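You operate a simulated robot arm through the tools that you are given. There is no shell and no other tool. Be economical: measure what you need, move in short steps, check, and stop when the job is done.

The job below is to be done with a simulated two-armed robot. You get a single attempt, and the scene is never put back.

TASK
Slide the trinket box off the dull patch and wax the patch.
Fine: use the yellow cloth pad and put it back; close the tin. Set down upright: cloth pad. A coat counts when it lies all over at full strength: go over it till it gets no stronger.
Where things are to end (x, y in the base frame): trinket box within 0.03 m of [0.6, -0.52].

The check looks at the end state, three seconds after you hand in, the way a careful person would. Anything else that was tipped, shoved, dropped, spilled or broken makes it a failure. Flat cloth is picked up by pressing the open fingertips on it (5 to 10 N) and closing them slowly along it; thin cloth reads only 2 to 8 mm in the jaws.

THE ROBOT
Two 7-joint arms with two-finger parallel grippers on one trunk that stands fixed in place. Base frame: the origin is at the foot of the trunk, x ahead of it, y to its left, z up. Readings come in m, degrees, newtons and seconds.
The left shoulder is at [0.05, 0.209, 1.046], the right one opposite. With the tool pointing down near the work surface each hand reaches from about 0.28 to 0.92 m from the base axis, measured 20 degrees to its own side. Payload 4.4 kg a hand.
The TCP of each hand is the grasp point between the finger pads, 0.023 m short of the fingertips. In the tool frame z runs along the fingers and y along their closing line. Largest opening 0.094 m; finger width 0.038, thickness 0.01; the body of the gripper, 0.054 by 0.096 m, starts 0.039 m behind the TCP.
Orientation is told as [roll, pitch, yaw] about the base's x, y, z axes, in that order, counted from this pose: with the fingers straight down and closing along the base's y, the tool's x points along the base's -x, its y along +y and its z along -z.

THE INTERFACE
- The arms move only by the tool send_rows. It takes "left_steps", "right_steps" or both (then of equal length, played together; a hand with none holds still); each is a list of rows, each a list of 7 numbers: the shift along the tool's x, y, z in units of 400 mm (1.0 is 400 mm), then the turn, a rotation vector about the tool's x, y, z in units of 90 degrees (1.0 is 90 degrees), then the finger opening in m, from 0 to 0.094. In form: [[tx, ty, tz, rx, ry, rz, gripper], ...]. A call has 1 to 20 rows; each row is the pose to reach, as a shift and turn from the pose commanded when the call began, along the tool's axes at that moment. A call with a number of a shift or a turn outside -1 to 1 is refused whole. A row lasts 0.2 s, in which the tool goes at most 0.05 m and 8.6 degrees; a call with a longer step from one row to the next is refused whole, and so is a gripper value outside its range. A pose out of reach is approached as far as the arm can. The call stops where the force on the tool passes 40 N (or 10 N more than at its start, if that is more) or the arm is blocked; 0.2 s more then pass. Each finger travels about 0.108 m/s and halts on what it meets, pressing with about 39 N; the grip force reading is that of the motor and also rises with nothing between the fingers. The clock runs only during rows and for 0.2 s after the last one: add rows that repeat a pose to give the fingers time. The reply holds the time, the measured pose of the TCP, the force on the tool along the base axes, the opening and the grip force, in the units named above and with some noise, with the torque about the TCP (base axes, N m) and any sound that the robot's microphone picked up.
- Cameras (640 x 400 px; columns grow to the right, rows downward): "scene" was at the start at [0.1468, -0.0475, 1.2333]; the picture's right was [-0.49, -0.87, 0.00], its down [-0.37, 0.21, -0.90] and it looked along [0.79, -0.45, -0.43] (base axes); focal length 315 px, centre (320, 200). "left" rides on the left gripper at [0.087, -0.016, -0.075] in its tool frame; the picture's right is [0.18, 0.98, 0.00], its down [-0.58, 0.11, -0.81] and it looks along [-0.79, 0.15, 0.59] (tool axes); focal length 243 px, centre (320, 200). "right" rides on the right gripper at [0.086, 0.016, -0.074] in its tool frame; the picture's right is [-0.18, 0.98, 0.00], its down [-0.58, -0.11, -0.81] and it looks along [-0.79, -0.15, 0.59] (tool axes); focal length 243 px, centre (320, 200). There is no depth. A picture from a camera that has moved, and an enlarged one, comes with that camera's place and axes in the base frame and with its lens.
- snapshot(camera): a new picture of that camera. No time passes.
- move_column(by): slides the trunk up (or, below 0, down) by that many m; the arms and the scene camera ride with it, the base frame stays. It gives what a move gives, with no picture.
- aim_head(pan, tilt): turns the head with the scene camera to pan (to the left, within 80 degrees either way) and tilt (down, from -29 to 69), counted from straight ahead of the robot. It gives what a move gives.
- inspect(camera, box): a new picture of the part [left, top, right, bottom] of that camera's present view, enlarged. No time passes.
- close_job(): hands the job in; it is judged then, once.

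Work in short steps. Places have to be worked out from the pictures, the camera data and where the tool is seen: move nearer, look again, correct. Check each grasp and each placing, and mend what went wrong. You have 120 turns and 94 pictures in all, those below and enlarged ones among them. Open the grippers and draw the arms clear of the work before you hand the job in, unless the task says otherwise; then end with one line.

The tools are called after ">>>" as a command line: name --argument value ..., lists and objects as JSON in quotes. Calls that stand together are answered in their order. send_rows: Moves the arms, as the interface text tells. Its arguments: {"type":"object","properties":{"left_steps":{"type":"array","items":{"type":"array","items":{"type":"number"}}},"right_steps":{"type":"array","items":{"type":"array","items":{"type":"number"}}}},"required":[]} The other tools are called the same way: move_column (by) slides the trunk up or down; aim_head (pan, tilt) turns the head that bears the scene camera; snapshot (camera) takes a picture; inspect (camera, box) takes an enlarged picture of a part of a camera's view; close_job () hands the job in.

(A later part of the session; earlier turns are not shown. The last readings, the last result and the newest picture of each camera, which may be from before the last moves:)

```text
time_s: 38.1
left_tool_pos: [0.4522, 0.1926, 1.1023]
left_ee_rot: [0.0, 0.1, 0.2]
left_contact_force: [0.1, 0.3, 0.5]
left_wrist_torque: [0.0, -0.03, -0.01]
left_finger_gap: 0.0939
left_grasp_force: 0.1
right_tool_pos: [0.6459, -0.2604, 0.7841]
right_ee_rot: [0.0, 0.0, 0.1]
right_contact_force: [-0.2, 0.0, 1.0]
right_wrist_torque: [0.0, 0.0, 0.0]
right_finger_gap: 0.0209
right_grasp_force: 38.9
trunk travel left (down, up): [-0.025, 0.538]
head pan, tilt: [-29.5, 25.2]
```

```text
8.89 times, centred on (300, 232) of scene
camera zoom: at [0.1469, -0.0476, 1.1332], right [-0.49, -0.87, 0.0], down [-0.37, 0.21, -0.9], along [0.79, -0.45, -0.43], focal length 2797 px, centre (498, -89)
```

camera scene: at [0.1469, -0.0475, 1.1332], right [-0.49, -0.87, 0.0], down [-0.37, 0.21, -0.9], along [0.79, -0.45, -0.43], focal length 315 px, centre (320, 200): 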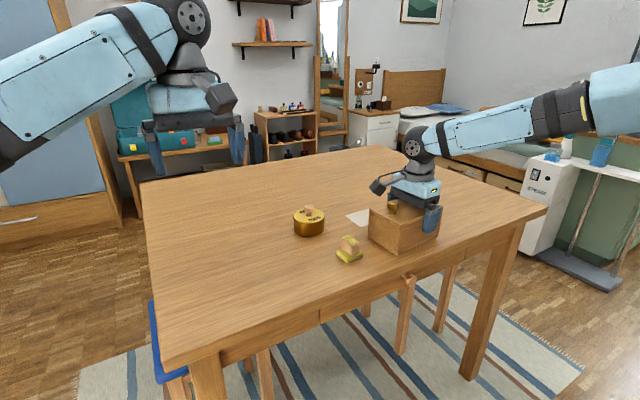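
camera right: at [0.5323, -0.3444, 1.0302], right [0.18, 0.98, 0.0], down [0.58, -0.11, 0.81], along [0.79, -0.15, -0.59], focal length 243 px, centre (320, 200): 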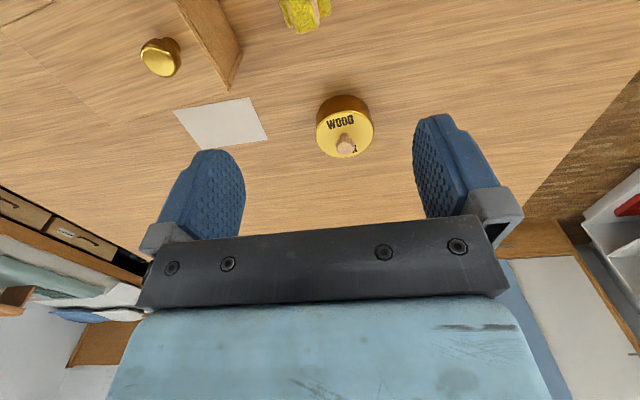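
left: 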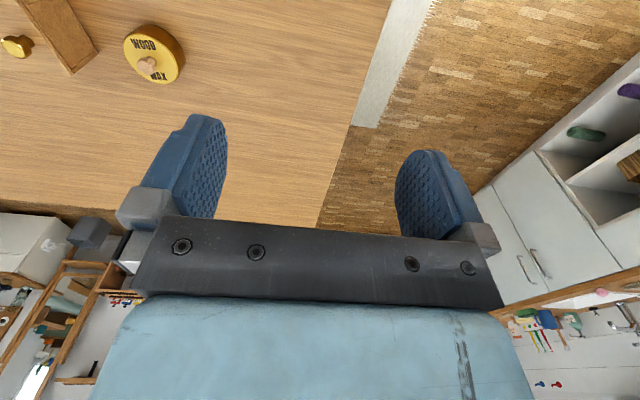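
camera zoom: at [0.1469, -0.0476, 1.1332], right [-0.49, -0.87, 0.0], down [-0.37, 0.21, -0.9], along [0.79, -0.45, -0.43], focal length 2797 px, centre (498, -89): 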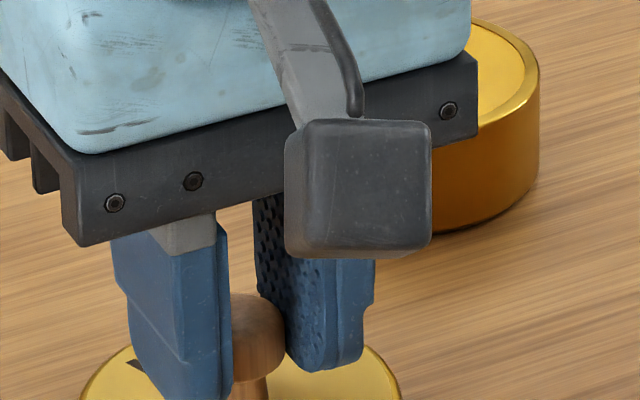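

Still no firm contact; I keep lowering in small steps.

>>> send_rows --right_steps '[[0, 0, 0.0025, 0, 0, 0, 0.01], [0, 0, 0.005, 0, 0, 0, 0.01], [0, 0, 0.0075, 0, 0, 0, 0.01], [0, 0, 0.01, 0, 0, 0, 0.01], [0, 0, 0.0125, 0, 0, 0, 0.01]]'

>>> inspect --camera "scene" --box '[270, 225, 330, 270]'

```text
time_s: 39.3
left_tool_pos: [0.4496, 0.1936, 1.1053]
left_ee_rot: [0.0, -0.1, 0.1]
left_contact_force: [-0.6, -0.4, 0.3]
left_wrist_torque: [-0.04, -0.03, 0.0]
left_finger_gap: 0.094
left_grasp_force: 0.2
right_tool_pos: [0.6479, -0.2621, 0.7805]
right_ee_rot: [0.0, -0.3, 0.0]
right_contact_force: [-1.4, -3.2, 16.6]
right_wrist_torque: [-0.08, 0.27, -0.04]
right_finger_gap: 0.0211
right_grasp_force: 39.3
trunk travel left (down, up): [-0.025, 0.538]
head pan, tilt: [-29.5, 25.2]
```

```text
8.89 times, centred on (300, 248) of scene
camera zoom: at [0.1453, -0.0471, 1.1338], right [-0.49, -0.87, 0.0], down [-0.37, 0.21, -0.91], along [0.79, -0.45, -0.42], focal length 2797 px, centre (498, -222)
```

zoom: 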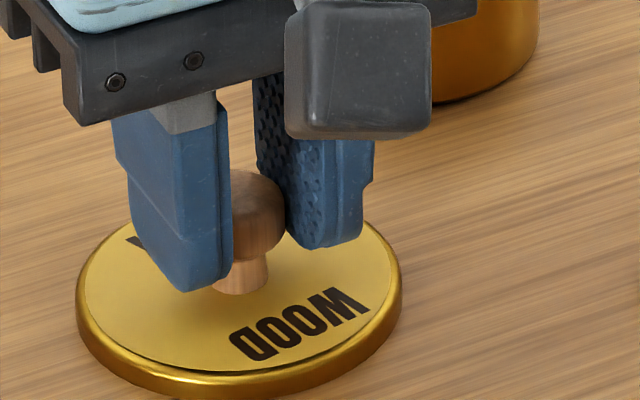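

Lid is on the table. I release, rise, and move back to view the pad.

>>> send_rows --right_steps '[[0, 0, -0.003, 0, 0, 0, 0.02], [0, 0, -0.003, 0, 0, 0, 0.05], [0, 0, -0.003, 0, 0, 0, 0.06], [0, 0, -0.08, 0, 0, 0, 0.06], [0, 0, -0.18, 0, 0, 0, 0.06], [0.1, -0.06, -0.26, 0, 0, 0, 0.06], [0.2, -0.12, -0.3, 0, 0, 0, 0.06], [0.3, -0.18, -0.3, 0, 0, 0, 0.06], [0.4, -0.27, -0.3, 0, 0, 0, 0.06], [0.4, -0.27, -0.3, 0, 0, 0, 0.06]]'

>>> snapshot --camera "right"

>>> inspect --camera "scene" --box '[260, 170, 440, 290]'

```text
refused: row 6 steps farther than a row can; nothing moved
```

```text
63 pictures are left
camera right: at [0.5603, -0.2453, 0.8547], right [0.18, 0.98, 0.0], down [0.58, -0.11, 0.81], along [0.8, -0.15, -0.59], focal length 243 px, centre (320, 200)
```

right: 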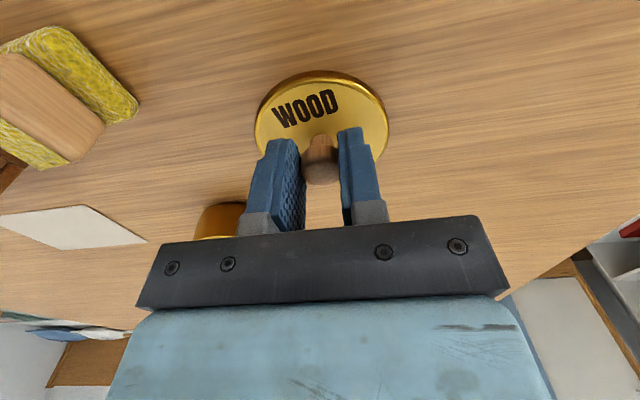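

```text
3.33 times, centred on (350, 230) of scene
camera zoom: at [0.1453, -0.0471, 1.1338], right [-0.49, -0.87, 0.0], down [-0.37, 0.21, -0.91], along [0.79, -0.45, -0.42], focal length 1049 px, centre (220, 100)
```

zoom: 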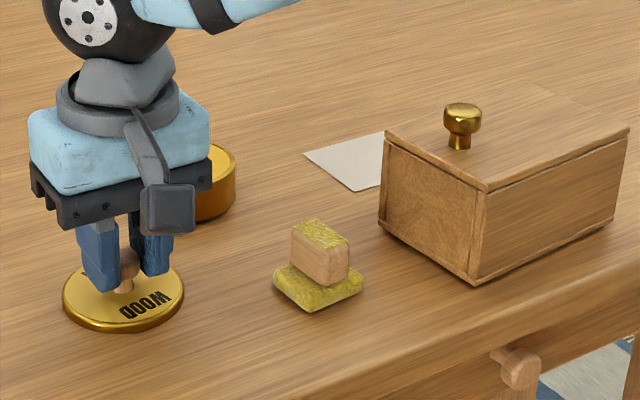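

The step was too long; I resend with shorter ones.

>>> send_rows --right_steps '[[0, 0, -0.003, 0, 0, 0, 0.02], [0, 0, -0.003, 0, 0, 0, 0.05], [0, 0, -0.003, 0, 0, 0, 0.06], [0, 0, -0.08, 0, 0, 0, 0.06], [0, 0, -0.18, 0, 0, 0, 0.06], [0.06, -0.04, -0.26, 0, 0, 0, 0.06], [0.14, -0.09, -0.3, 0, 0, 0, 0.06], [0.22, -0.14, -0.3, 0, 0, 0, 0.06], [0.3, -0.19, -0.3, 0, 0, 0, 0.06], [0.38, -0.24, -0.3, 0, 0, 0, 0.06], [0.42, -0.27, -0.3, 0, 0, 0, 0.06], [0.42, -0.27, -0.3, 0, 0, 0, 0.06]]'

>>> snapshot --camera "right"

>>> inspect --camera "scene" --box '[260, 170, 440, 290]'

```text
time_s: 41.9
left_tool_pos: [0.4499, 0.1931, 1.1024]
left_ee_rot: [0.0, -0.1, 0.1]
left_contact_force: [0.1, 0.6, -0.4]
left_wrist_torque: [0.0, -0.02, 0.01]
left_finger_gap: 0.0944
left_grasp_force: 0.1
right_tool_pos: [0.4791, -0.37, 0.896]
right_ee_rot: [0.0, 0.0, 0.0]
right_contact_force: [0.3, 0.7, -0.4]
right_wrist_torque: [0.0, -0.02, -0.01]
right_finger_gap: 0.0599
right_grasp_force: 0.0
trunk travel left (down, up): [-0.025, 0.538]
head pan, tilt: [-29.5, 25.2]
```

```text
61 pictures are left
camera right: at [0.3922, -0.3533, 0.9714], right [0.18, 0.98, 0.0], down [0.58, -0.11, 0.81], along [0.79, -0.15, -0.59], focal length 243 px, centre (320, 200)
```

right: 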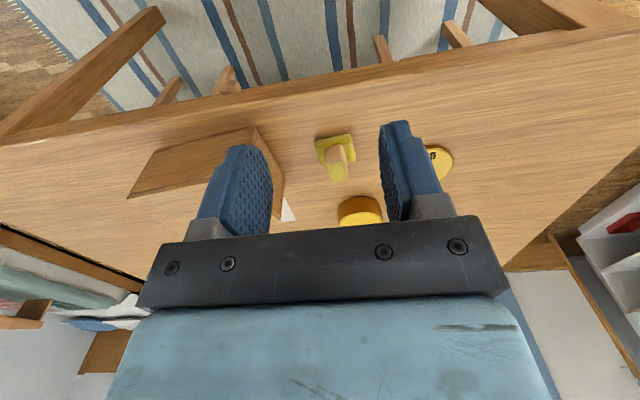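

```text
3.33 times, centred on (350, 230) of scene
camera zoom: at [0.1468, -0.0475, 1.1332], right [-0.49, -0.87, 0.0], down [-0.37, 0.21, -0.9], along [0.79, -0.45, -0.43], focal length 1049 px, centre (220, 100)
```

zoom: 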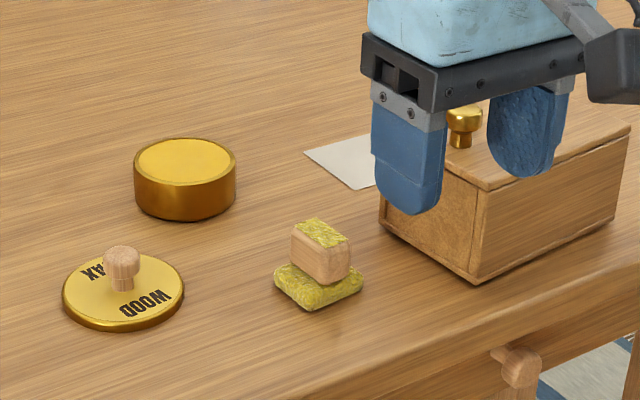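

I zoom on the pad for its pose.

>>> inspect --camera "right" --box '[290, 115, 386, 190]'

```text
5.33 times, centred on (338, 152) of right
camera zoom: at [0.3922, -0.3533, 0.9714], right [0.18, 0.98, 0.0], down [0.58, -0.11, 0.81], along [0.79, -0.15, -0.59], focal length 1294 px, centre (224, 453)
```

zoom: 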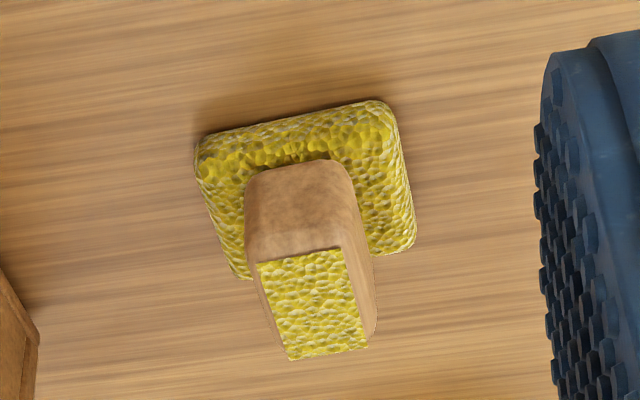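

The pad base is centred at (0.587, -0.372), 0.041 m square, yaw ≈3.5°, and the handle top is at z≈0.79. I move above it with the fingers at 0.04 and then descend to TCP z 0.79.

>>> send_rows --right_steps '[[-0.1, 0, 0, 0, 0, -0.015, 0.05], [-0.2, -0.003, 0.02, 0, 0, -0.03, 0.045], [-0.27, -0.005, 0.06, 0, 0, -0.039, 0.045], [-0.27, -0.005, 0.09, 0, 0, -0.039, 0.045], [-0.27, -0.005, 0.09, 0, 0, -0.039, 0.045]]'

>>> inspect --camera "right" --box '[200, 20, 440, 220]'

>>> inspect --camera "scene" --box '[300, 190, 400, 270]'

```text
time_s: 43.1
left_tool_pos: [0.4526, 0.1929, 1.1042]
left_ee_rot: [0.0, 0.0, 0.0]
left_contact_force: [-0.4, 0.0, 0.7]
left_wrist_torque: [0.0, -0.04, 0.01]
left_finger_gap: 0.0938
left_grasp_force: 0.1
right_tool_pos: [0.587, -0.3725, 0.8596]
right_ee_rot: [0.0, -0.1, 3.6]
right_contact_force: [0.0, 1.5, 0.3]
right_wrist_torque: [0.02, 0.03, 0.03]
right_finger_gap: 0.0449
right_grasp_force: 0.0
trunk travel left (down, up): [-0.025, 0.538]
head pan, tilt: [-29.5, 25.2]
```

```text
2.00 times, centred on (320, 120) of right
camera zoom: at [0.4995, -0.3619, 0.9349], right [0.12, 0.99, 0.0], down [0.59, -0.07, 0.81], along [0.8, -0.1, -0.59], focal length 485 px, centre (320, 360)
```

zoom: 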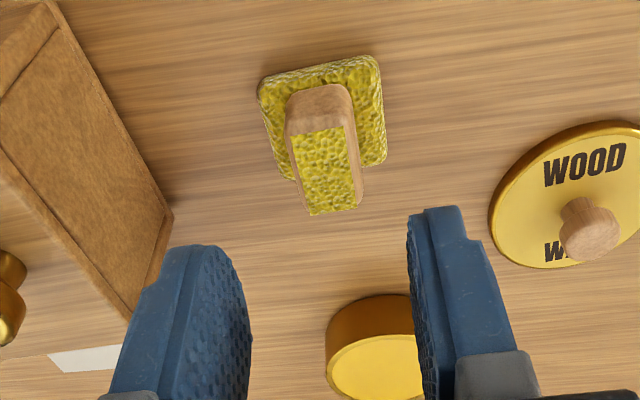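

```text
5.00 times, centred on (350, 230) of scene
camera zoom: at [0.1468, -0.0475, 1.1333], right [-0.49, -0.87, 0.0], down [-0.37, 0.21, -0.9], along [0.79, -0.45, -0.43], focal length 1573 px, centre (170, 50)
```

zoom: 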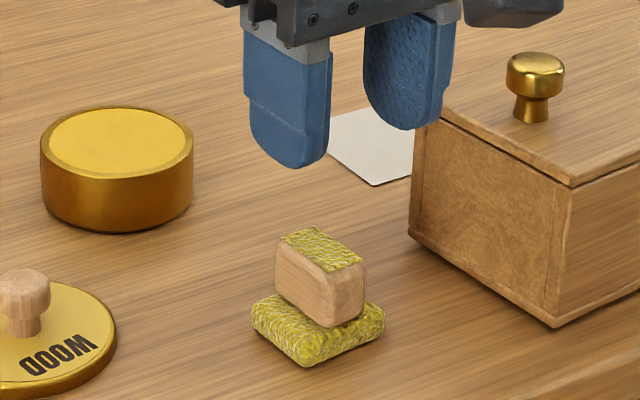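

Aligned. I descend to z≈0.790 and close gently.

>>> send_rows --right_steps '[[-0.003, 0.001, 0.06, 0, 0, 0, 0.045], [-0.003, 0.001, 0.12, 0, 0, 0, 0.045], [-0.003, 0.001, 0.15, 0, 0, 0, 0.045], [-0.003, 0.001, 0.172, 0, 0, 0, 0.045], [-0.003, 0.001, 0.172, 0, 0, 0, 0.03], [-0.003, 0.001, 0.172, 0, 0, 0, 0.02], [-0.003, 0.001, 0.172, 0, 0, 0, 0.01], [-0.003, 0.001, 0.172, 0, 0, 0, 0.01]]'

>>> inspect --camera "scene" --box '[300, 190, 400, 270]'

```text
time_s: 44.9
left_tool_pos: [0.4513, 0.1931, 1.1033]
left_ee_rot: [0.0, 0.0, 0.1]
left_contact_force: [1.3, 0.1, -0.4]
left_wrist_torque: [0.02, 0.03, -0.01]
left_finger_gap: 0.094
left_grasp_force: 0.1
right_tool_pos: [0.588, -0.3693, 0.793]
right_ee_rot: [0.1, -0.1, 3.5]
right_contact_force: [-0.4, 0.0, 0.2]
right_wrist_torque: [-0.01, -0.04, 0.01]
right_finger_gap: 0.0231
right_grasp_force: 38.7
trunk travel left (down, up): [-0.025, 0.538]
head pan, tilt: [-29.5, 25.2]
```

```text
5.00 times, centred on (350, 230) of scene
camera zoom: at [0.1468, -0.0475, 1.1333], right [-0.49, -0.87, 0.0], down [-0.37, 0.21, -0.9], along [0.79, -0.45, -0.43], focal length 1573 px, centre (170, 50)
```

zoom: 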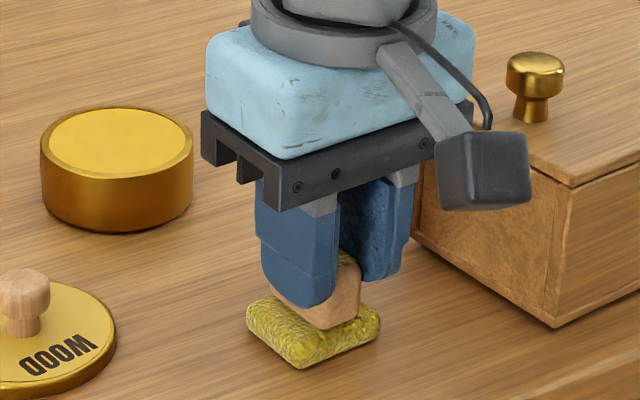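

The pad is held at 23 mm; on the table the TCP is ~(0.588, -0.371, 0.792). I lift it and carry it over the open tin.

>>> send_rows --right_steps '[[0, 0, -0.04, 0, 0, 0, 0.01], [0, 0, -0.1, 0, 0, 0, 0.01], [0, 0, -0.175, 0, 0, 0, 0.01], [-0.09, 0.006, -0.175, 0, 0, 0, 0.01], [-0.18, 0.012, -0.175, 0, 0, 0, 0.01], [-0.27, 0.019, -0.175, 0, 0, 0, 0.01], [-0.362, 0.0255, -0.175, 0, 0, 0, 0.01], [-0.362, 0.0255, -0.14, 0, 0, 0, 0.01], [-0.362, 0.0255, -0.11, 0, 0, 0, 0.01], [-0.362, 0.0255, -0.11, 0, 0, 0, 0.01]]'

>>> inspect --camera "scene" --box '[270, 160, 370, 240]'

>>> inspect --camera "right" --box '[200, 60, 440, 260]'

```text
time_s: 47.1
left_tool_pos: [0.4517, 0.1934, 1.1041]
left_ee_rot: [0.0, 0.0, 0.2]
left_contact_force: [-0.1, -0.5, 0.1]
left_wrist_torque: [-0.01, -0.01, 0.01]
left_finger_gap: 0.0941
left_grasp_force: 0.1
right_tool_pos: [0.7301, -0.3504, 0.8369]
right_ee_rot: [0.0, -0.1, 3.5]
right_contact_force: [-0.7, -0.2, 0.3]
right_wrist_torque: [0.02, -0.05, -0.02]
right_finger_gap: 0.0227
right_grasp_force: 38.6
trunk travel left (down, up): [-0.025, 0.538]
head pan, tilt: [-29.5, 25.2]
```

```text
5.00 times, centred on (320, 200) of scene
camera zoom: at [0.1468, -0.0474, 1.1333], right [-0.49, -0.87, 0.0], down [-0.37, 0.21, -0.9], along [0.79, -0.45, -0.43], focal length 1573 px, centre (320, 200)
```

zoom: 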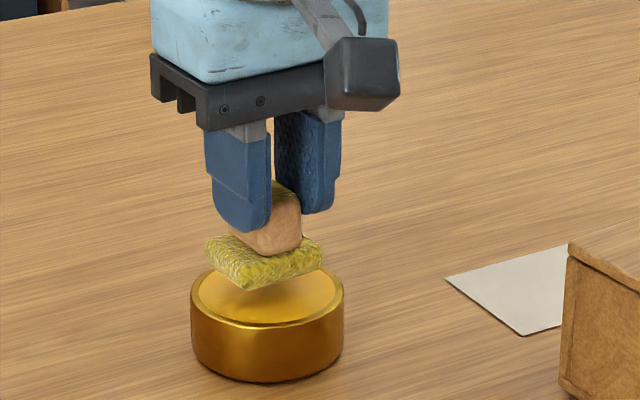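

```text
2.00 times, centred on (320, 160) of right
camera zoom: at [0.6441, -0.3402, 0.9112], right [0.12, 0.99, 0.0], down [0.59, -0.07, 0.81], along [0.8, -0.1, -0.59], focal length 485 px, centre (320, 280)
```

zoom: 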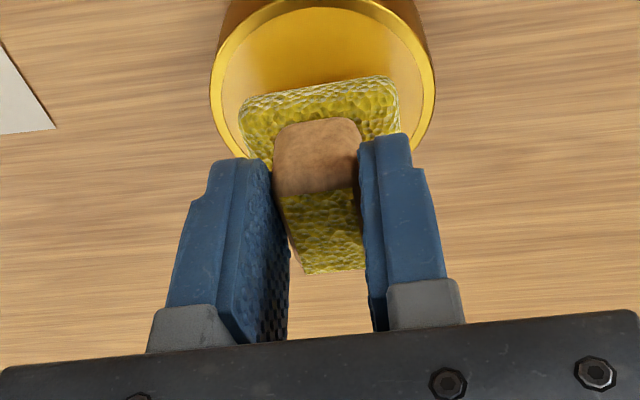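

The pad is centred over the wax within a millimetre or two. I nudge +1.5 mm in x and descend until it touches.

>>> send_rows --right_steps '[[-0.004, 0, 0.02, 0, 0, 0, 0.01], [-0.004, 0, 0.03, 0, 0, 0, 0.01], [-0.004, 0, 0.035, 0, 0, 0, 0.01], [-0.004, 0, 0.04, 0, 0, 0, 0.01], [-0.004, 0, 0.043, 0, 0, 0, 0.01], [-0.004, 0, 0.046, 0, 0, 0, 0.01]]'

>>> inspect --camera "scene" --box '[270, 160, 370, 240]'

```text
time_s: 48.5
left_tool_pos: [0.4486, 0.1951, 1.1057]
left_ee_rot: [-0.2, -0.2, 0.0]
left_contact_force: [0.8, 0.8, 0.1]
left_wrist_torque: [-0.02, -0.03, 0.02]
left_finger_gap: 0.0938
left_grasp_force: 0.2
right_tool_pos: [0.7329, -0.3511, 0.825]
right_ee_rot: [0.0, -0.6, 3.5]
right_contact_force: [6.2, -1.7, 33.5]
right_wrist_torque: [-0.03, -0.2, -0.02]
right_finger_gap: 0.0229
right_grasp_force: 39.5
trunk travel left (down, up): [-0.025, 0.538]
head pan, tilt: [-29.5, 25.2]
```

```text
5.00 times, centred on (320, 200) of scene
camera zoom: at [0.1439, -0.046, 1.1343], right [-0.49, -0.87, 0.0], down [-0.37, 0.21, -0.91], along [0.79, -0.45, -0.42], focal length 1573 px, centre (320, 200)
```

zoom: 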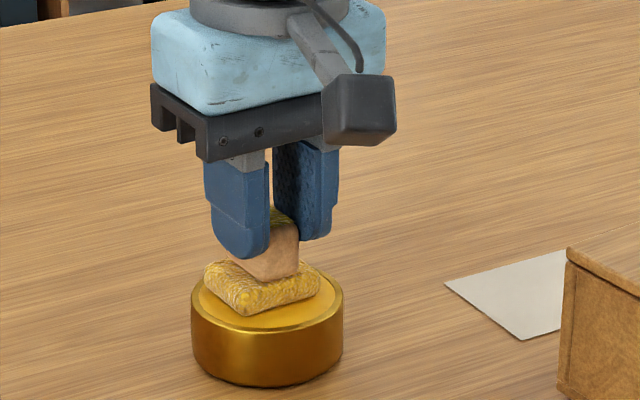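

Contact made at about 33 N, and the pad has already turned golden with wax. I ease off, work it a few millimetres, then lift to look.

>>> send_rows --right_steps '[[0, 0, -0.011, 0, 0, 0, 0.01], [0.008, 0, -0.011, 0, 0, 0, 0.01], [-0.006, 0, -0.011, 0, 0, 0, 0.01], [0, 0.008, -0.011, 0, 0, 0, 0.01], [0, -0.008, -0.011, 0, 0, 0, 0.01], [0, 0, -0.011, 0, 0, 0, 0.01], [0, 0, -0.05, 0, 0, 0, 0.01], [0, 0, -0.11, 0, 0, 0, 0.01], [0, 0, -0.11, 0, 0, 0, 0.01]]'

>>> inspect --camera "scene" --box '[270, 160, 370, 240]'

```text
time_s: 50.5
left_tool_pos: [0.4513, 0.1937, 1.104]
left_ee_rot: [0.0, 0.0, 0.1]
left_contact_force: [-0.4, -0.1, -0.7]
left_wrist_torque: [0.01, 0.0, 0.02]
left_finger_gap: 0.094
left_grasp_force: 0.1
right_tool_pos: [0.7342, -0.3513, 0.8622]
right_ee_rot: [0.0, 0.0, 3.5]
right_contact_force: [0.4, -0.3, -0.7]
right_wrist_torque: [0.0, 0.02, 0.01]
right_finger_gap: 0.0227
right_grasp_force: 39.5
trunk travel left (down, up): [-0.025, 0.538]
head pan, tilt: [-29.5, 25.2]
```

```text
5.00 times, centred on (320, 200) of scene
camera zoom: at [0.1468, -0.0475, 1.1332], right [-0.49, -0.87, 0.0], down [-0.37, 0.21, -0.9], along [0.79, -0.45, -0.43], focal length 1573 px, centre (320, 200)
```

zoom: 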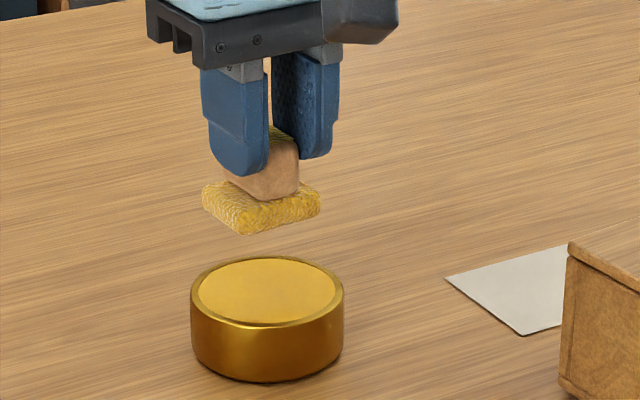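

The pad is evenly loaded and the tin undisturbed. I carry it over the patch centre (0.714, -0.515), then lower toward contact.

>>> send_rows --right_steps '[[0.02, -0.1, 0, 0, 0, 0, 0.01], [0.04, -0.2, 0, 0, 0, 0, 0.01], [0.06, -0.3, 0, 0, 0, 0, 0.01], [0.075, -0.406, 0.02, 0, 0, 0, 0.01], [0.075, -0.406, 0.09, 0, 0, 0, 0.01], [0.075, -0.406, 0.15, 0, 0, 0, 0.01], [0.075, -0.406, 0.165, 0, 0, 0, 0.01], [0.075, -0.406, 0.172, 0, 0, 0, 0.01], [0.075, -0.406, 0.177, 0, 0, 0, 0.01]]'

>>> inspect --camera "scene" --box '[310, 150, 430, 250]'

>>> snapshot --camera "right"

```text
time_s: 52.5
left_tool_pos: [0.4501, 0.1953, 1.1047]
left_ee_rot: [0.0, 0.0, 0.1]
left_contact_force: [0.3, 0.4, -0.3]
left_wrist_torque: [-0.02, 0.0, -0.03]
left_finger_gap: 0.0941
left_grasp_force: 0.1
right_tool_pos: [0.7135, -0.5144, 0.7923]
right_ee_rot: [0.0, -0.2, 3.5]
right_contact_force: [1.9, -2.6, 6.5]
right_wrist_torque: [-0.08, -0.07, 0.0]
right_finger_gap: 0.0225
right_grasp_force: 39.3
trunk travel left (down, up): [-0.025, 0.538]
head pan, tilt: [-29.5, 25.2]
```

```text
4.00 times, centred on (370, 200) of scene
camera zoom: at [0.1463, -0.0473, 1.1335], right [-0.49, -0.87, 0.0], down [-0.37, 0.21, -0.91], along [0.79, -0.45, -0.43], focal length 1258 px, centre (120, 200)
```

zoom: 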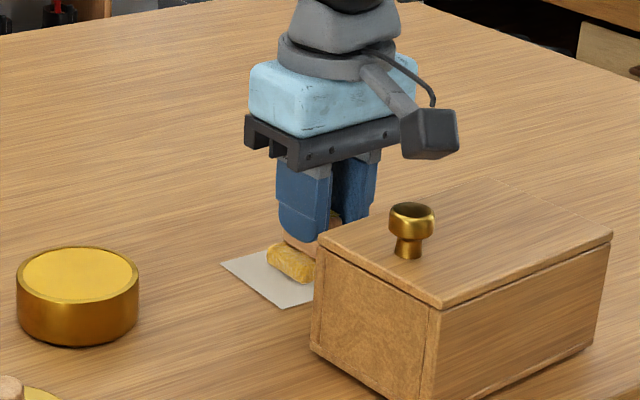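

```text
50 pictures are left
camera right: at [0.6265, -0.5047, 0.8669], right [0.12, 0.99, 0.0], down [0.58, -0.07, 0.81], along [0.8, -0.1, -0.59], focal length 243 px, centre (320, 200)
```

right: 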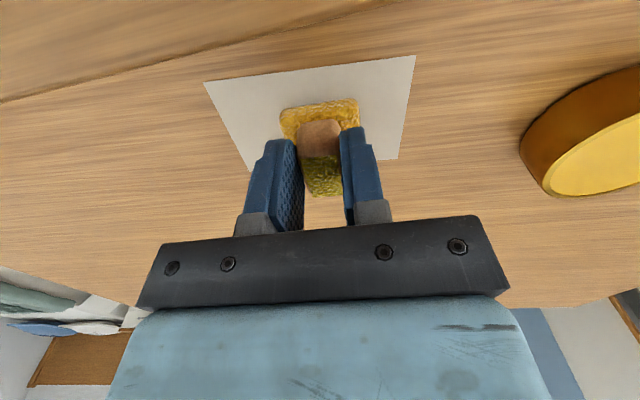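

Contact is 6.5 N, and the patch spans x 0.682–0.747, y -0.570 to -0.467. I run three overlapping lanes at slightly more pressure.

>>> send_rows --right_steps '[[-0.028, 0.038, 0.004, 0, 0, 0, 0.01], [-0.056, 0.077, 0.004, 0, 0, 0, 0.01], [-0.053, 0.032, 0.004, 0, 0, 0, 0.01], [-0.05, -0.013, 0.004, 0, 0, 0, 0.01], [-0.048, -0.058, 0.004, 0, 0, 0, 0.01], [-0.045, -0.103, 0.004, 0, 0, 0, 0.01], [0.006, -0.1, 0.004, 0, 0, 0, 0.01], [0.003, -0.055, 0.004, 0, 0, 0, 0.01], [0, -0.01, 0.004, 0, 0, 0, 0.01], [-0.002, 0.035, 0.004, 0, 0, 0, 0.01], [-0.005, 0.08, 0.004, 0, 0, 0, 0.01], [0.041, 0.083, 0.004, 0, 0, 0, 0.01], [0.044, 0.038, 0.004, 0, 0, 0, 0.01], [0.046, -0.007, 0.004, 0, 0, 0, 0.01], [0.049, -0.052, 0.004, 0, 0, 0, 0.01], [0.052, -0.097, 0.004, 0, 0, 0, 0.01], [0.049, -0.052, 0.004, 0, 0, 0, 0.01], [0.046, -0.007, 0.004, 0, 0, 0, 0.01], [0.044, 0.038, 0.004, 0, 0, 0, 0.01], [0.041, 0.083, 0.004, 0, 0, 0, 0.01]]'

>>> inspect --camera "right" --box '[160, 20, 460, 220]'

```text
time_s: 56.7
left_tool_pos: [0.4505, 0.1944, 1.1046]
left_ee_rot: [0.0, -0.1, 0.2]
left_contact_force: [-0.1, -0.4, 0.8]
left_wrist_torque: [0.01, 0.0, -0.04]
left_finger_gap: 0.0941
left_grasp_force: 0.0
right_tool_pos: [0.6941, -0.4827, 0.7922]
right_ee_rot: [-0.2, -0.1, 3.5]
right_contact_force: [0.0, -3.8, 11.1]
right_wrist_torque: [-0.1, -0.03, 0.02]
right_finger_gap: 0.0228
right_grasp_force: 39.3
trunk travel left (down, up): [-0.025, 0.538]
head pan, tilt: [-29.5, 25.2]
```

```text
2.00 times, centred on (310, 120) of right
camera zoom: at [0.6071, -0.4727, 0.8667], right [0.12, 0.99, 0.0], down [0.58, -0.07, 0.81], along [0.8, -0.1, -0.59], focal length 485 px, centre (340, 360)
```

zoom: 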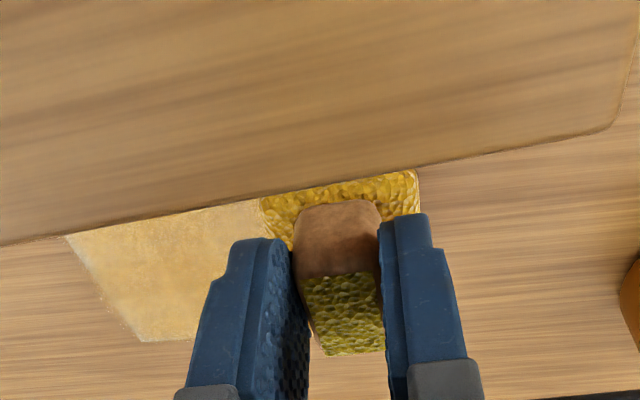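

Good coverage developing. I do a second pass over all the lanes in the other order.

>>> send_rows --right_steps '[[0.003, -0.045, 0, 0, 0, 0, 0.01], [0.006, -0.09, 0, 0, 0, 0, 0.01], [0.008, -0.135, 0, 0, 0, 0, 0.01], [0.011, -0.18, 0, 0, 0, 0, 0.01], [-0.035, -0.183, 0, 0, 0, 0, 0.01], [-0.038, -0.138, 0, 0, 0, 0, 0.01], [-0.041, -0.093, 0, 0, 0, 0, 0.01], [-0.043, -0.048, 0, 0, 0, 0, 0.01], [-0.046, -0.003, 0, 0, 0, 0, 0.01], [-0.097, -0.006, 0, 0, 0, 0, 0.01], [-0.094, -0.051, 0, 0, 0, 0, 0.01], [-0.091, -0.096, 0, 0, 0, 0, 0.01], [-0.089, -0.141, 0, 0, 0, 0, 0.01], [-0.086, -0.186, 0, 0, 0, 0, 0.01], [-0.089, -0.141, 0, 0, 0, 0, 0.01], [-0.091, -0.096, 0, 0, 0, 0, 0.01], [-0.094, -0.051, 0, 0, 0, 0, 0.01], [-0.097, -0.006, 0, 0, 0, 0, 0.01]]'

>>> inspect --camera "right" --box '[160, 20, 460, 220]'

```text
time_s: 60.5
left_tool_pos: [0.4509, 0.1935, 1.1037]
left_ee_rot: [0.0, 0.0, 0.0]
left_contact_force: [0.2, 0.2, 0.0]
left_wrist_torque: [0.01, 0.01, 0.01]
left_finger_gap: 0.094
left_grasp_force: 0.1
right_tool_pos: [0.7328, -0.4844, 0.7937]
right_ee_rot: [0.0, -0.1, 3.6]
right_contact_force: [-1.8, -2.9, 7.9]
right_wrist_torque: [-0.04, -0.05, -0.02]
right_finger_gap: 0.0225
right_grasp_force: 38.7
trunk travel left (down, up): [-0.025, 0.538]
head pan, tilt: [-29.5, 25.2]
```

```text
2.00 times, centred on (310, 120) of right
camera zoom: at [0.6466, -0.4734, 0.8666], right [0.12, 0.99, 0.0], down [0.59, -0.07, 0.81], along [0.8, -0.1, -0.59], focal length 485 px, centre (340, 360)
```

zoom: 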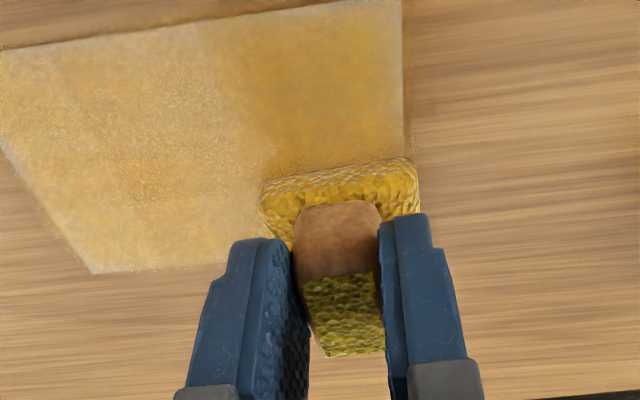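

The coat is stronger at the +y end and thinner toward -y. The pad is wearing off, so I reload it in the tin and come back.

>>> send_rows --right_steps '[[0, 0, -0.09, 0, 0, 0, 0.01], [0, 0, -0.175, 0, 0, 0, 0.01], [-0.005, 0.083, -0.175, 0, 0, 0, 0.01], [-0.01, 0.166, -0.175, 0, 0, 0, 0.01], [-0.015, 0.25, -0.175, 0, 0, 0, 0.01], [-0.02, 0.333, -0.175, 0, 0, 0, 0.01], [-0.02, 0.333, -0.12, 0, 0, 0, 0.01], [-0.02, 0.333, -0.09, 0, 0, 0, 0.01], [-0.02, 0.333, -0.081, 0, 0, 0, 0.01], [-0.013, 0.333, -0.081, 0, 0, 0, 0.01], [-0.026, 0.333, -0.081, 0, 0, 0, 0.01], [-0.02, 0.339, -0.081, 0, 0, 0, 0.01], [-0.02, 0.327, -0.081, 0, 0, 0, 0.01], [-0.02, 0.333, -0.081, 0, 0, 0, 0.01]]'

>>> inspect --camera "scene" --box '[270, 150, 410, 250]'

```text
time_s: 63.5
left_tool_pos: [0.4504, 0.1948, 1.104]
left_ee_rot: [0.0, 0.0, 0.1]
left_contact_force: [0.3, -1.0, -0.2]
left_wrist_torque: [0.01, -0.01, -0.04]
left_finger_gap: 0.0941
left_grasp_force: 0.0
right_tool_pos: [0.7321, -0.3504, 0.8251]
right_ee_rot: [-0.2, -0.3, 3.4]
right_contact_force: [1.1, -0.8, 13.0]
right_wrist_torque: [0.04, -0.17, -0.01]
right_finger_gap: 0.0229
right_grasp_force: 39.1
trunk travel left (down, up): [-0.025, 0.538]
head pan, tilt: [-29.5, 25.2]
```

```text
4.00 times, centred on (340, 200) of scene
camera zoom: at [0.1456, -0.0468, 1.1336], right [-0.49, -0.87, 0.0], down [-0.37, 0.21, -0.91], along [0.79, -0.45, -0.42], focal length 1258 px, centre (240, 200)
```

zoom: 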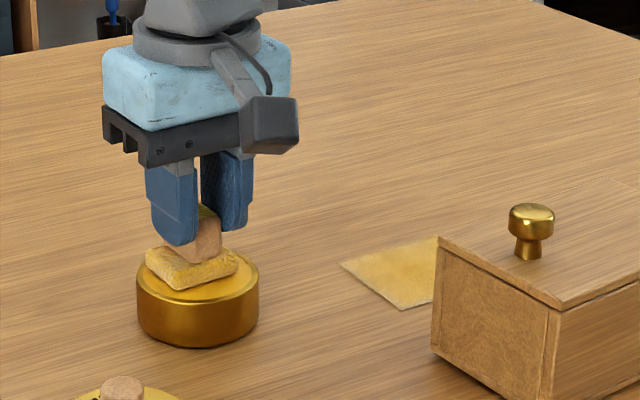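

Reloaded at 13 N. I carry it to the -y end of the far lane and stroke there and back.

>>> send_rows --right_steps '[[0, 0, -0.094, 0, 0, 0, 0.01], [0.005, -0.085, -0.094, 0, 0, 0, 0.01], [0.01, -0.17, -0.094, 0, 0, 0, 0.01], [0.015, -0.255, -0.094, 0, 0, 0, 0.01], [0.02, -0.34, -0.094, 0, 0, 0, 0.01], [0.025, -0.425, -0.094, 0, 0, 0, 0.01], [0.0285, -0.508, -0.094, 0, 0, 0, 0.01], [0.0285, -0.508, 0, 0, 0, 0, 0.01], [0.0285, -0.508, 0.06, 0, 0, 0, 0.01], [0.0285, -0.508, 0.084, 0, 0, 0, 0.01], [0.026, -0.463, 0.084, 0, 0, 0, 0.01], [0.023, -0.418, 0.084, 0, 0, 0, 0.01], [0.02, -0.373, 0.084, 0, 0, 0, 0.01], [0.0175, -0.328, 0.084, 0, 0, 0, 0.01], [0.02, -0.373, 0.084, 0, 0, 0, 0.01], [0.023, -0.418, 0.084, 0, 0, 0, 0.01], [0.026, -0.463, 0.084, 0, 0, 0, 0.01], [0.0285, -0.508, 0.084, 0, 0, 0, 0.01]]'

```text
time_s: 67.3
left_tool_pos: [0.4497, 0.1953, 1.1046]
left_ee_rot: [0.0, 0.0, 0.1]
left_contact_force: [0.5, -0.4, -0.3]
left_wrist_torque: [0.0, 0.02, -0.03]
left_finger_gap: 0.0937
left_grasp_force: 0.0
right_tool_pos: [0.7337, -0.5531, 0.792]
right_ee_rot: [-0.1, -0.3, 3.7]
right_contact_force: [-0.8, 7.8, 16.1]
right_wrist_torque: [0.3, -0.06, 0.07]
right_finger_gap: 0.0227
right_grasp_force: 38.6
trunk travel left (down, up): [-0.025, 0.538]
head pan, tilt: [-29.5, 25.2]
```

Force is 16 N, good. I go on with the middle and near lanes, there and back.

>>> send_rows --right_steps '[[0.051, 0.003, 0, 0, 0, 0, 0.01], [0.048, 0.048, 0, 0, 0, 0, 0.01], [0.0455, 0.093, 0, 0, 0, 0, 0.01], [0.043, 0.138, 0, 0, 0, 0, 0.01], [0.04, 0.183, 0, 0, 0, 0, 0.01], [0.043, 0.138, 0, 0, 0, 0, 0.01], [0.0455, 0.093, 0, 0, 0, 0, 0.01], [0.048, 0.048, 0, 0, 0, 0, 0.01], [0.051, 0.003, 0, 0, 0, 0, 0.01], [0.097, 0.006, 0, 0, 0, 0, 0.01], [0.094, 0.051, 0, 0, 0, 0, 0.01], [0.0915, 0.096, 0, 0, 0, 0, 0.01], [0.089, 0.141, 0, 0, 0, 0, 0.01], [0.086, 0.186, 0, 0, 0, 0, 0.01], [0.089, 0.141, 0, 0, 0, 0, 0.01], [0.0915, 0.096, 0, 0, 0, 0, 0.01], [0.094, 0.051, 0, 0, 0, 0, 0.01], [0.097, 0.006, 0, 0, 0, 0, 0.01]]'

>>> send_rows --right_steps '[[0, 0, -0.09, 0, 0, 0, 0.01], [0.08, 0.05, -0.175, 0, 0, 0, 0.01], [0.15, 0.12, -0.175, 0, 0, 0, 0.01], [0.15, 0.2, -0.175, 0, 0, 0, 0.01], [0.15, 0.2, -0.175, 0, 0, 0, 0.01]]'

>>> snapshot --camera "right"

```text
time_s: 71.1
left_tool_pos: [0.4506, 0.194, 1.1042]
left_ee_rot: [-0.2, -0.1, 0.1]
left_contact_force: [0.3, -0.1, 0.3]
left_wrist_torque: [0.03, -0.01, 0.01]
left_finger_gap: 0.0942
left_grasp_force: 0.0
right_tool_pos: [0.6952, -0.5516, 0.7927]
right_ee_rot: [-0.2, -0.1, 3.6]
right_contact_force: [0.1, 5.9, 11.1]
right_wrist_torque: [0.2, -0.05, 0.02]
right_finger_gap: 0.0224
right_grasp_force: 38.8
trunk travel left (down, up): [-0.025, 0.538]
head pan, tilt: [-29.5, 25.2]
```

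```text
refused: row 2 steps farther than a row can; nothing moved
```

```text
46 pictures are left
camera right: at [0.6079, -0.5413, 0.8658], right [0.12, 0.99, 0.0], down [0.58, -0.07, 0.81], along [0.8, -0.1, -0.59], focal length 243 px, centre (320, 200)
```

right: 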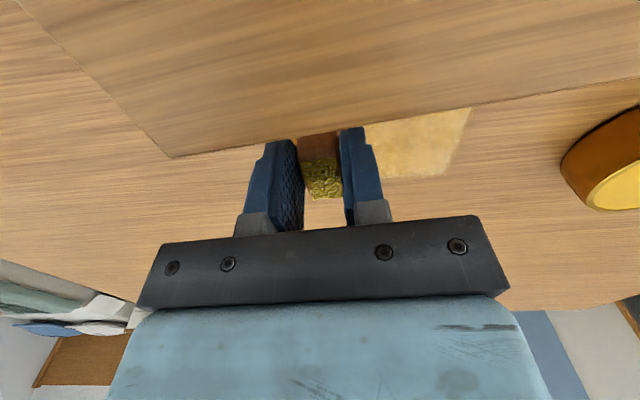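

I lift over and back to view the whole patch.

>>> send_rows --right_steps '[[0, 0, -0.1, 0, 0, 0, 0.01], [0, 0, -0.2, 0, 0, 0, 0.01], [0, 0, -0.3, 0, 0, 0, 0.01], [0.05, 0.05, -0.35, 0, 0, 0, 0.01], [0.13, 0.1, -0.35, 0, 0, 0, 0.01], [0.13, 0.1, -0.35, 0, 0, 0, 0.01]]'

>>> snapshot --camera "right"

```text
time_s: 72.5
left_tool_pos: [0.4516, 0.1929, 1.1036]
left_ee_rot: [0.0, 0.0, 0.2]
left_contact_force: [-0.2, 0.1, -0.1]
left_wrist_torque: [0.02, 0.01, -0.04]
left_finger_gap: 0.094
left_grasp_force: 0.1
right_tool_pos: [0.6424, -0.5188, 0.9293]
right_ee_rot: [0.0, 0.0, 3.5]
right_contact_force: [-0.2, 0.1, -0.3]
right_wrist_torque: [0.01, -0.03, -0.01]
right_finger_gap: 0.0227
right_grasp_force: 39.1
trunk travel left (down, up): [-0.025, 0.538]
head pan, tilt: [-29.5, 25.2]
```

```text
45 pictures are left
camera right: at [0.5552, -0.5076, 1.0032], right [0.12, 0.99, 0.0], down [0.59, -0.07, 0.81], along [0.8, -0.1, -0.59], focal length 243 px, centre (320, 200)
```

right: 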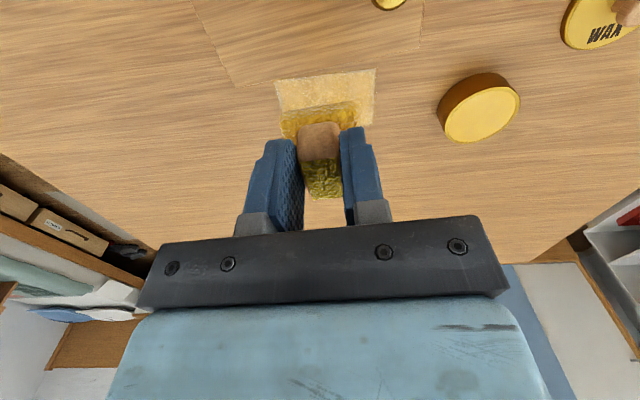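

The pad hides the patch; I shift +0.10 m in y for a clear view.

>>> send_rows --right_steps '[[0, 0.1, 0, 0, 0, 0, 0.01], [0, 0.2, 0, 0, 0, 0, 0.01], [0, 0.28, 0, 0, 0, 0, 0.01], [0, 0.28, 0, 0, 0, 0, 0.01]]'

>>> inspect --camera "right" --box '[110, 50, 310, 175]'

>>> inspect --camera "scene" --box '[310, 180, 410, 250]'

```text
time_s: 73.5
left_tool_pos: [0.4515, 0.1934, 1.103]
left_ee_rot: [-0.1, 0.0, 0.1]
left_contact_force: [0.1, 0.8, 0.1]
left_wrist_torque: [0.03, 0.03, 0.0]
left_finger_gap: 0.094
left_grasp_force: 0.0
right_tool_pos: [0.6353, -0.4056, 0.9295]
right_ee_rot: [0.1, 0.0, 3.4]
right_contact_force: [0.0, -0.4, -0.8]
right_wrist_torque: [-0.01, 0.01, 0.03]
right_finger_gap: 0.0226
right_grasp_force: 38.7
trunk travel left (down, up): [-0.025, 0.538]
head pan, tilt: [-29.5, 25.2]
```

```text
3.20 times, centred on (210, 112) of right
camera zoom: at [0.5488, -0.3948, 1.0036], right [0.12, 0.99, 0.0], down [0.59, -0.07, 0.81], along [0.8, -0.1, -0.59], focal length 776 px, centre (672, 480)
```

zoom: 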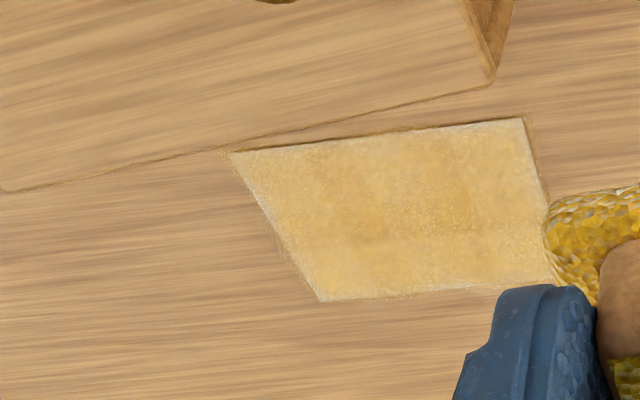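

```text
5.71 times, centred on (360, 215) of scene
camera zoom: at [0.1469, -0.0477, 1.1332], right [-0.49, -0.87, 0.0], down [-0.37, 0.21, -0.9], along [0.79, -0.45, -0.43], focal length 1798 px, centre (91, 114)
```

zoom: 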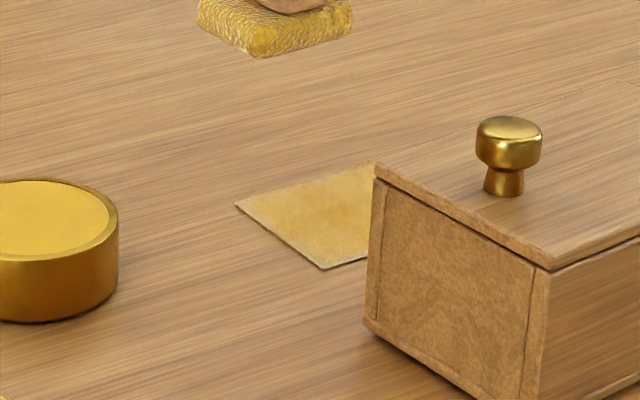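

The centre is well coated but the margins (2–4 mm edges) and parts are still thin. I reload the pad and will run wider lanes with more overrun.

>>> send_rows --right_steps '[[-0.09, 0.04, 0, 0, 0, 0, 0.01], [-0.18, 0.085, 0, 0, 0, 0, 0.01], [-0.252, 0.121, 0, 0, 0, 0, 0.01], [-0.252, 0.121, 0.1, 0, 0, 0, 0.01], [-0.252, 0.121, 0.2, 0, 0, 0, 0.01], [-0.252, 0.121, 0.25, 0, 0, 0, 0.01], [-0.252, 0.121, 0.267, 0, 0, 0, 0.01], [-0.245, 0.121, 0.267, 0, 0, 0, 0.01], [-0.258, 0.121, 0.267, 0, 0, 0, 0.01], [-0.252, 0.127, 0.267, 0, 0, 0, 0.01], [-0.252, 0.115, 0.267, 0, 0, 0, 0.01], [-0.252, 0.121, 0.267, 0, 0, 0, 0.01]]'

```text
time_s: 76.1
left_tool_pos: [0.45, 0.1935, 1.1039]
left_ee_rot: [-0.1, 0.1, 0.1]
left_contact_force: [0.2, 0.6, -0.3]
left_wrist_torque: [-0.01, 0.04, 0.02]
left_finger_gap: 0.0938
left_grasp_force: 0.0
right_tool_pos: [0.7311, -0.3511, 0.8231]
right_ee_rot: [-0.1, -0.1, 3.4]
right_contact_force: [1.9, -2.2, 7.8]
right_wrist_torque: [-0.05, -0.14, -0.02]
right_finger_gap: 0.0226
right_grasp_force: 39.0
trunk travel left (down, up): [-0.025, 0.538]
head pan, tilt: [-29.5, 25.2]
```

Loaded at 8 N. Next is the near edge lane, x=0.686, y -0.474 to -0.562 and back.

>>> send_rows --right_steps '[[0, 0, -0.094, 0, 0, 0, 0.01], [0.033, -0.075, -0.094, 0, 0, 0, 0.01], [0.067, -0.15, -0.094, 0, 0, 0, 0.01], [0.1, -0.225, -0.094, 0, 0, 0, 0.01], [0.1335, -0.3, -0.094, 0, 0, 0, 0.01], [0.1335, -0.3, 0, 0, 0, 0, 0.01], [0.1335, -0.3, 0.06, 0, 0, 0, 0.01], [0.1335, -0.3, 0.085, 0, 0, 0, 0.01], [0.136, -0.344, 0.085, 0, 0, 0, 0.01], [0.139, -0.388, 0.085, 0, 0, 0, 0.01], [0.1415, -0.432, 0.085, 0, 0, 0, 0.01], [0.144, -0.476, 0.085, 0, 0, 0, 0.01], [0.147, -0.52, 0.085, 0, 0, 0, 0.01], [0.144, -0.476, 0.085, 0, 0, 0, 0.01], [0.1415, -0.432, 0.085, 0, 0, 0, 0.01], [0.139, -0.388, 0.085, 0, 0, 0, 0.01], [0.136, -0.344, 0.085, 0, 0, 0, 0.01], [0.1335, -0.3, 0.085, 0, 0, 0, 0.01]]'

```text
time_s: 79.9
left_tool_pos: [0.4491, 0.193, 1.1044]
left_ee_rot: [0.0, 0.0, 0.0]
left_contact_force: [0.2, -0.1, -0.1]
left_wrist_torque: [0.03, 0.02, 0.0]
left_finger_gap: 0.0938
left_grasp_force: 0.0
right_tool_pos: [0.6845, -0.4728, 0.7909]
right_ee_rot: [-0.1, -0.1, 3.5]
right_contact_force: [0.0, -6.6, 16.2]
right_wrist_torque: [-0.1, -0.1, -0.03]
right_finger_gap: 0.0229
right_grasp_force: 39.3
trunk travel left (down, up): [-0.025, 0.538]
head pan, tilt: [-29.5, 25.2]
```

At 16 N. Now the perimeter: +y edge, far edge, -y edge, and back along the far edge.

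>>> send_rows --right_steps '[[-0.047, -0.003, 0, 0, 0, 0, 0.01], [-0.094, -0.006, 0, 0, 0, 0, 0.01], [-0.14, -0.0085, 0, 0, 0, 0, 0.01], [-0.137, -0.052, 0, 0, 0, 0, 0.01], [-0.135, -0.096, 0, 0, 0, 0, 0.01], [-0.132, -0.14, 0, 0, 0, 0, 0.01], [-0.129, -0.184, 0, 0, 0, 0, 0.01], [-0.1266, -0.228, 0, 0, 0, 0, 0.01], [-0.08, -0.225, 0, 0, 0, 0, 0.01], [-0.033, -0.222, 0, 0, 0, 0, 0.01], [0.0134, -0.2196, 0, 0, 0, 0, 0.01], [-0.033, -0.222, 0, 0, 0, 0, 0.01], [-0.08, -0.225, 0, 0, 0, 0, 0.01], [-0.1266, -0.228, 0, 0, 0, 0, 0.01], [-0.129, -0.184, 0, 0, 0, 0, 0.01], [-0.132, -0.14, 0, 0, 0, 0, 0.01], [-0.135, -0.096, 0, 0, 0, 0, 0.01], [-0.137, -0.052, 0, 0, 0, 0, 0.01], [-0.14, -0.0085, 0, 0, 0, 0, 0.01]]'

>>> inspect --camera "right" --box '[110, 10, 410, 200]'

```text
time_s: 83.9
left_tool_pos: [0.4501, 0.1943, 1.1041]
left_ee_rot: [0.0, -0.1, 0.1]
left_contact_force: [0.3, -0.2, 0.2]
left_wrist_torque: [0.0, -0.04, 0.01]
left_finger_gap: 0.0938
left_grasp_force: 0.1
right_tool_pos: [0.7429, -0.4745, 0.7915]
right_ee_rot: [-0.1, -0.3, 3.5]
right_contact_force: [-0.8, -6.5, 15.2]
right_wrist_torque: [-0.14, -0.08, -0.07]
right_finger_gap: 0.0227
right_grasp_force: 39.2
trunk travel left (down, up): [-0.025, 0.538]
head pan, tilt: [-29.5, 25.2]
```

```text
2.11 times, centred on (260, 105) of right
camera zoom: at [0.6553, -0.4629, 0.865], right [0.12, 0.99, 0.0], down [0.58, -0.07, 0.81], along [0.8, -0.1, -0.59], focal length 511 px, centre (446, 400)
```

zoom: 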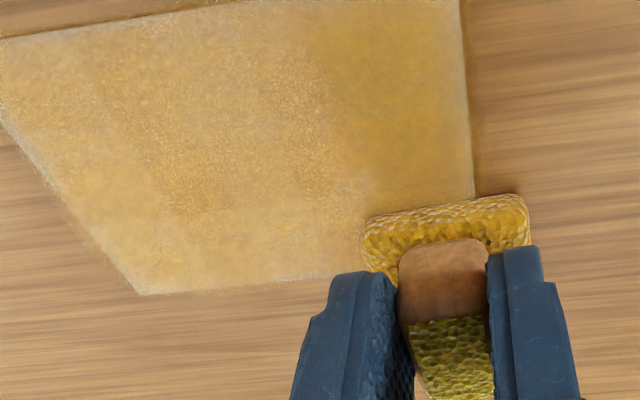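

The freshest wax goes down where the pad first touches; the +y/near part is strongest. I reload and start next at the -y far corner.

>>> send_rows --right_steps '[[0, 0, -0.09, 0, 0, 0, 0.01], [0, 0, -0.179, 0, 0, 0, 0.01], [0.001, 0.1, -0.179, 0, 0, 0, 0.01], [0.003, 0.2, -0.179, 0, 0, 0, 0.01], [0.005, 0.308, -0.179, 0, 0, 0, 0.01], [0.005, 0.308, -0.1, 0, 0, 0, 0.01], [0.005, 0.308, -0.084, 0, 0, 0, 0.01], [0.01, 0.308, -0.084, 0, 0, 0, 0.01], [0, 0.308, -0.084, 0, 0, 0, 0.01], [0.005, 0.308, -0.084, 0, 0, 0, 0.01], [0.005, 0.308, -0.179, 0, 0, 0, 0.01], [0.008, 0.208, -0.179, 0, 0, 0, 0.01], [0.011, 0.108, -0.179, 0, 0, 0, 0.01], [0.014, 0.008, -0.179, 0, 0, 0, 0.01], [0.017, -0.092, -0.179, 0, 0, 0, 0.01], [0.02, -0.17, -0.179, 0, 0, 0, 0.01], [0.0225, -0.204, -0.1, 0, 0, 0, 0.01], [0.0225, -0.204, -0.02, 0, 0, 0, 0.01], [0.0225, -0.204, 0, 0, 0, 0, 0.01]]'

```text
time_s: 87.9
left_tool_pos: [0.4498, 0.194, 1.1047]
left_ee_rot: [0.0, -0.1, 0.1]
left_contact_force: [0.5, -0.8, -1.1]
left_wrist_torque: [-0.05, 0.02, 0.0]
left_finger_gap: 0.0941
left_grasp_force: 0.1
right_tool_pos: [0.7396, -0.5571, 0.7898]
right_ee_rot: [-0.1, -0.3, 3.6]
right_contact_force: [-0.4, -2.8, 11.8]
right_wrist_torque: [-0.04, 0.04, -0.05]
right_finger_gap: 0.0229
right_grasp_force: 39.1
trunk travel left (down, up): [-0.025, 0.538]
head pan, tilt: [-29.5, 25.2]
```

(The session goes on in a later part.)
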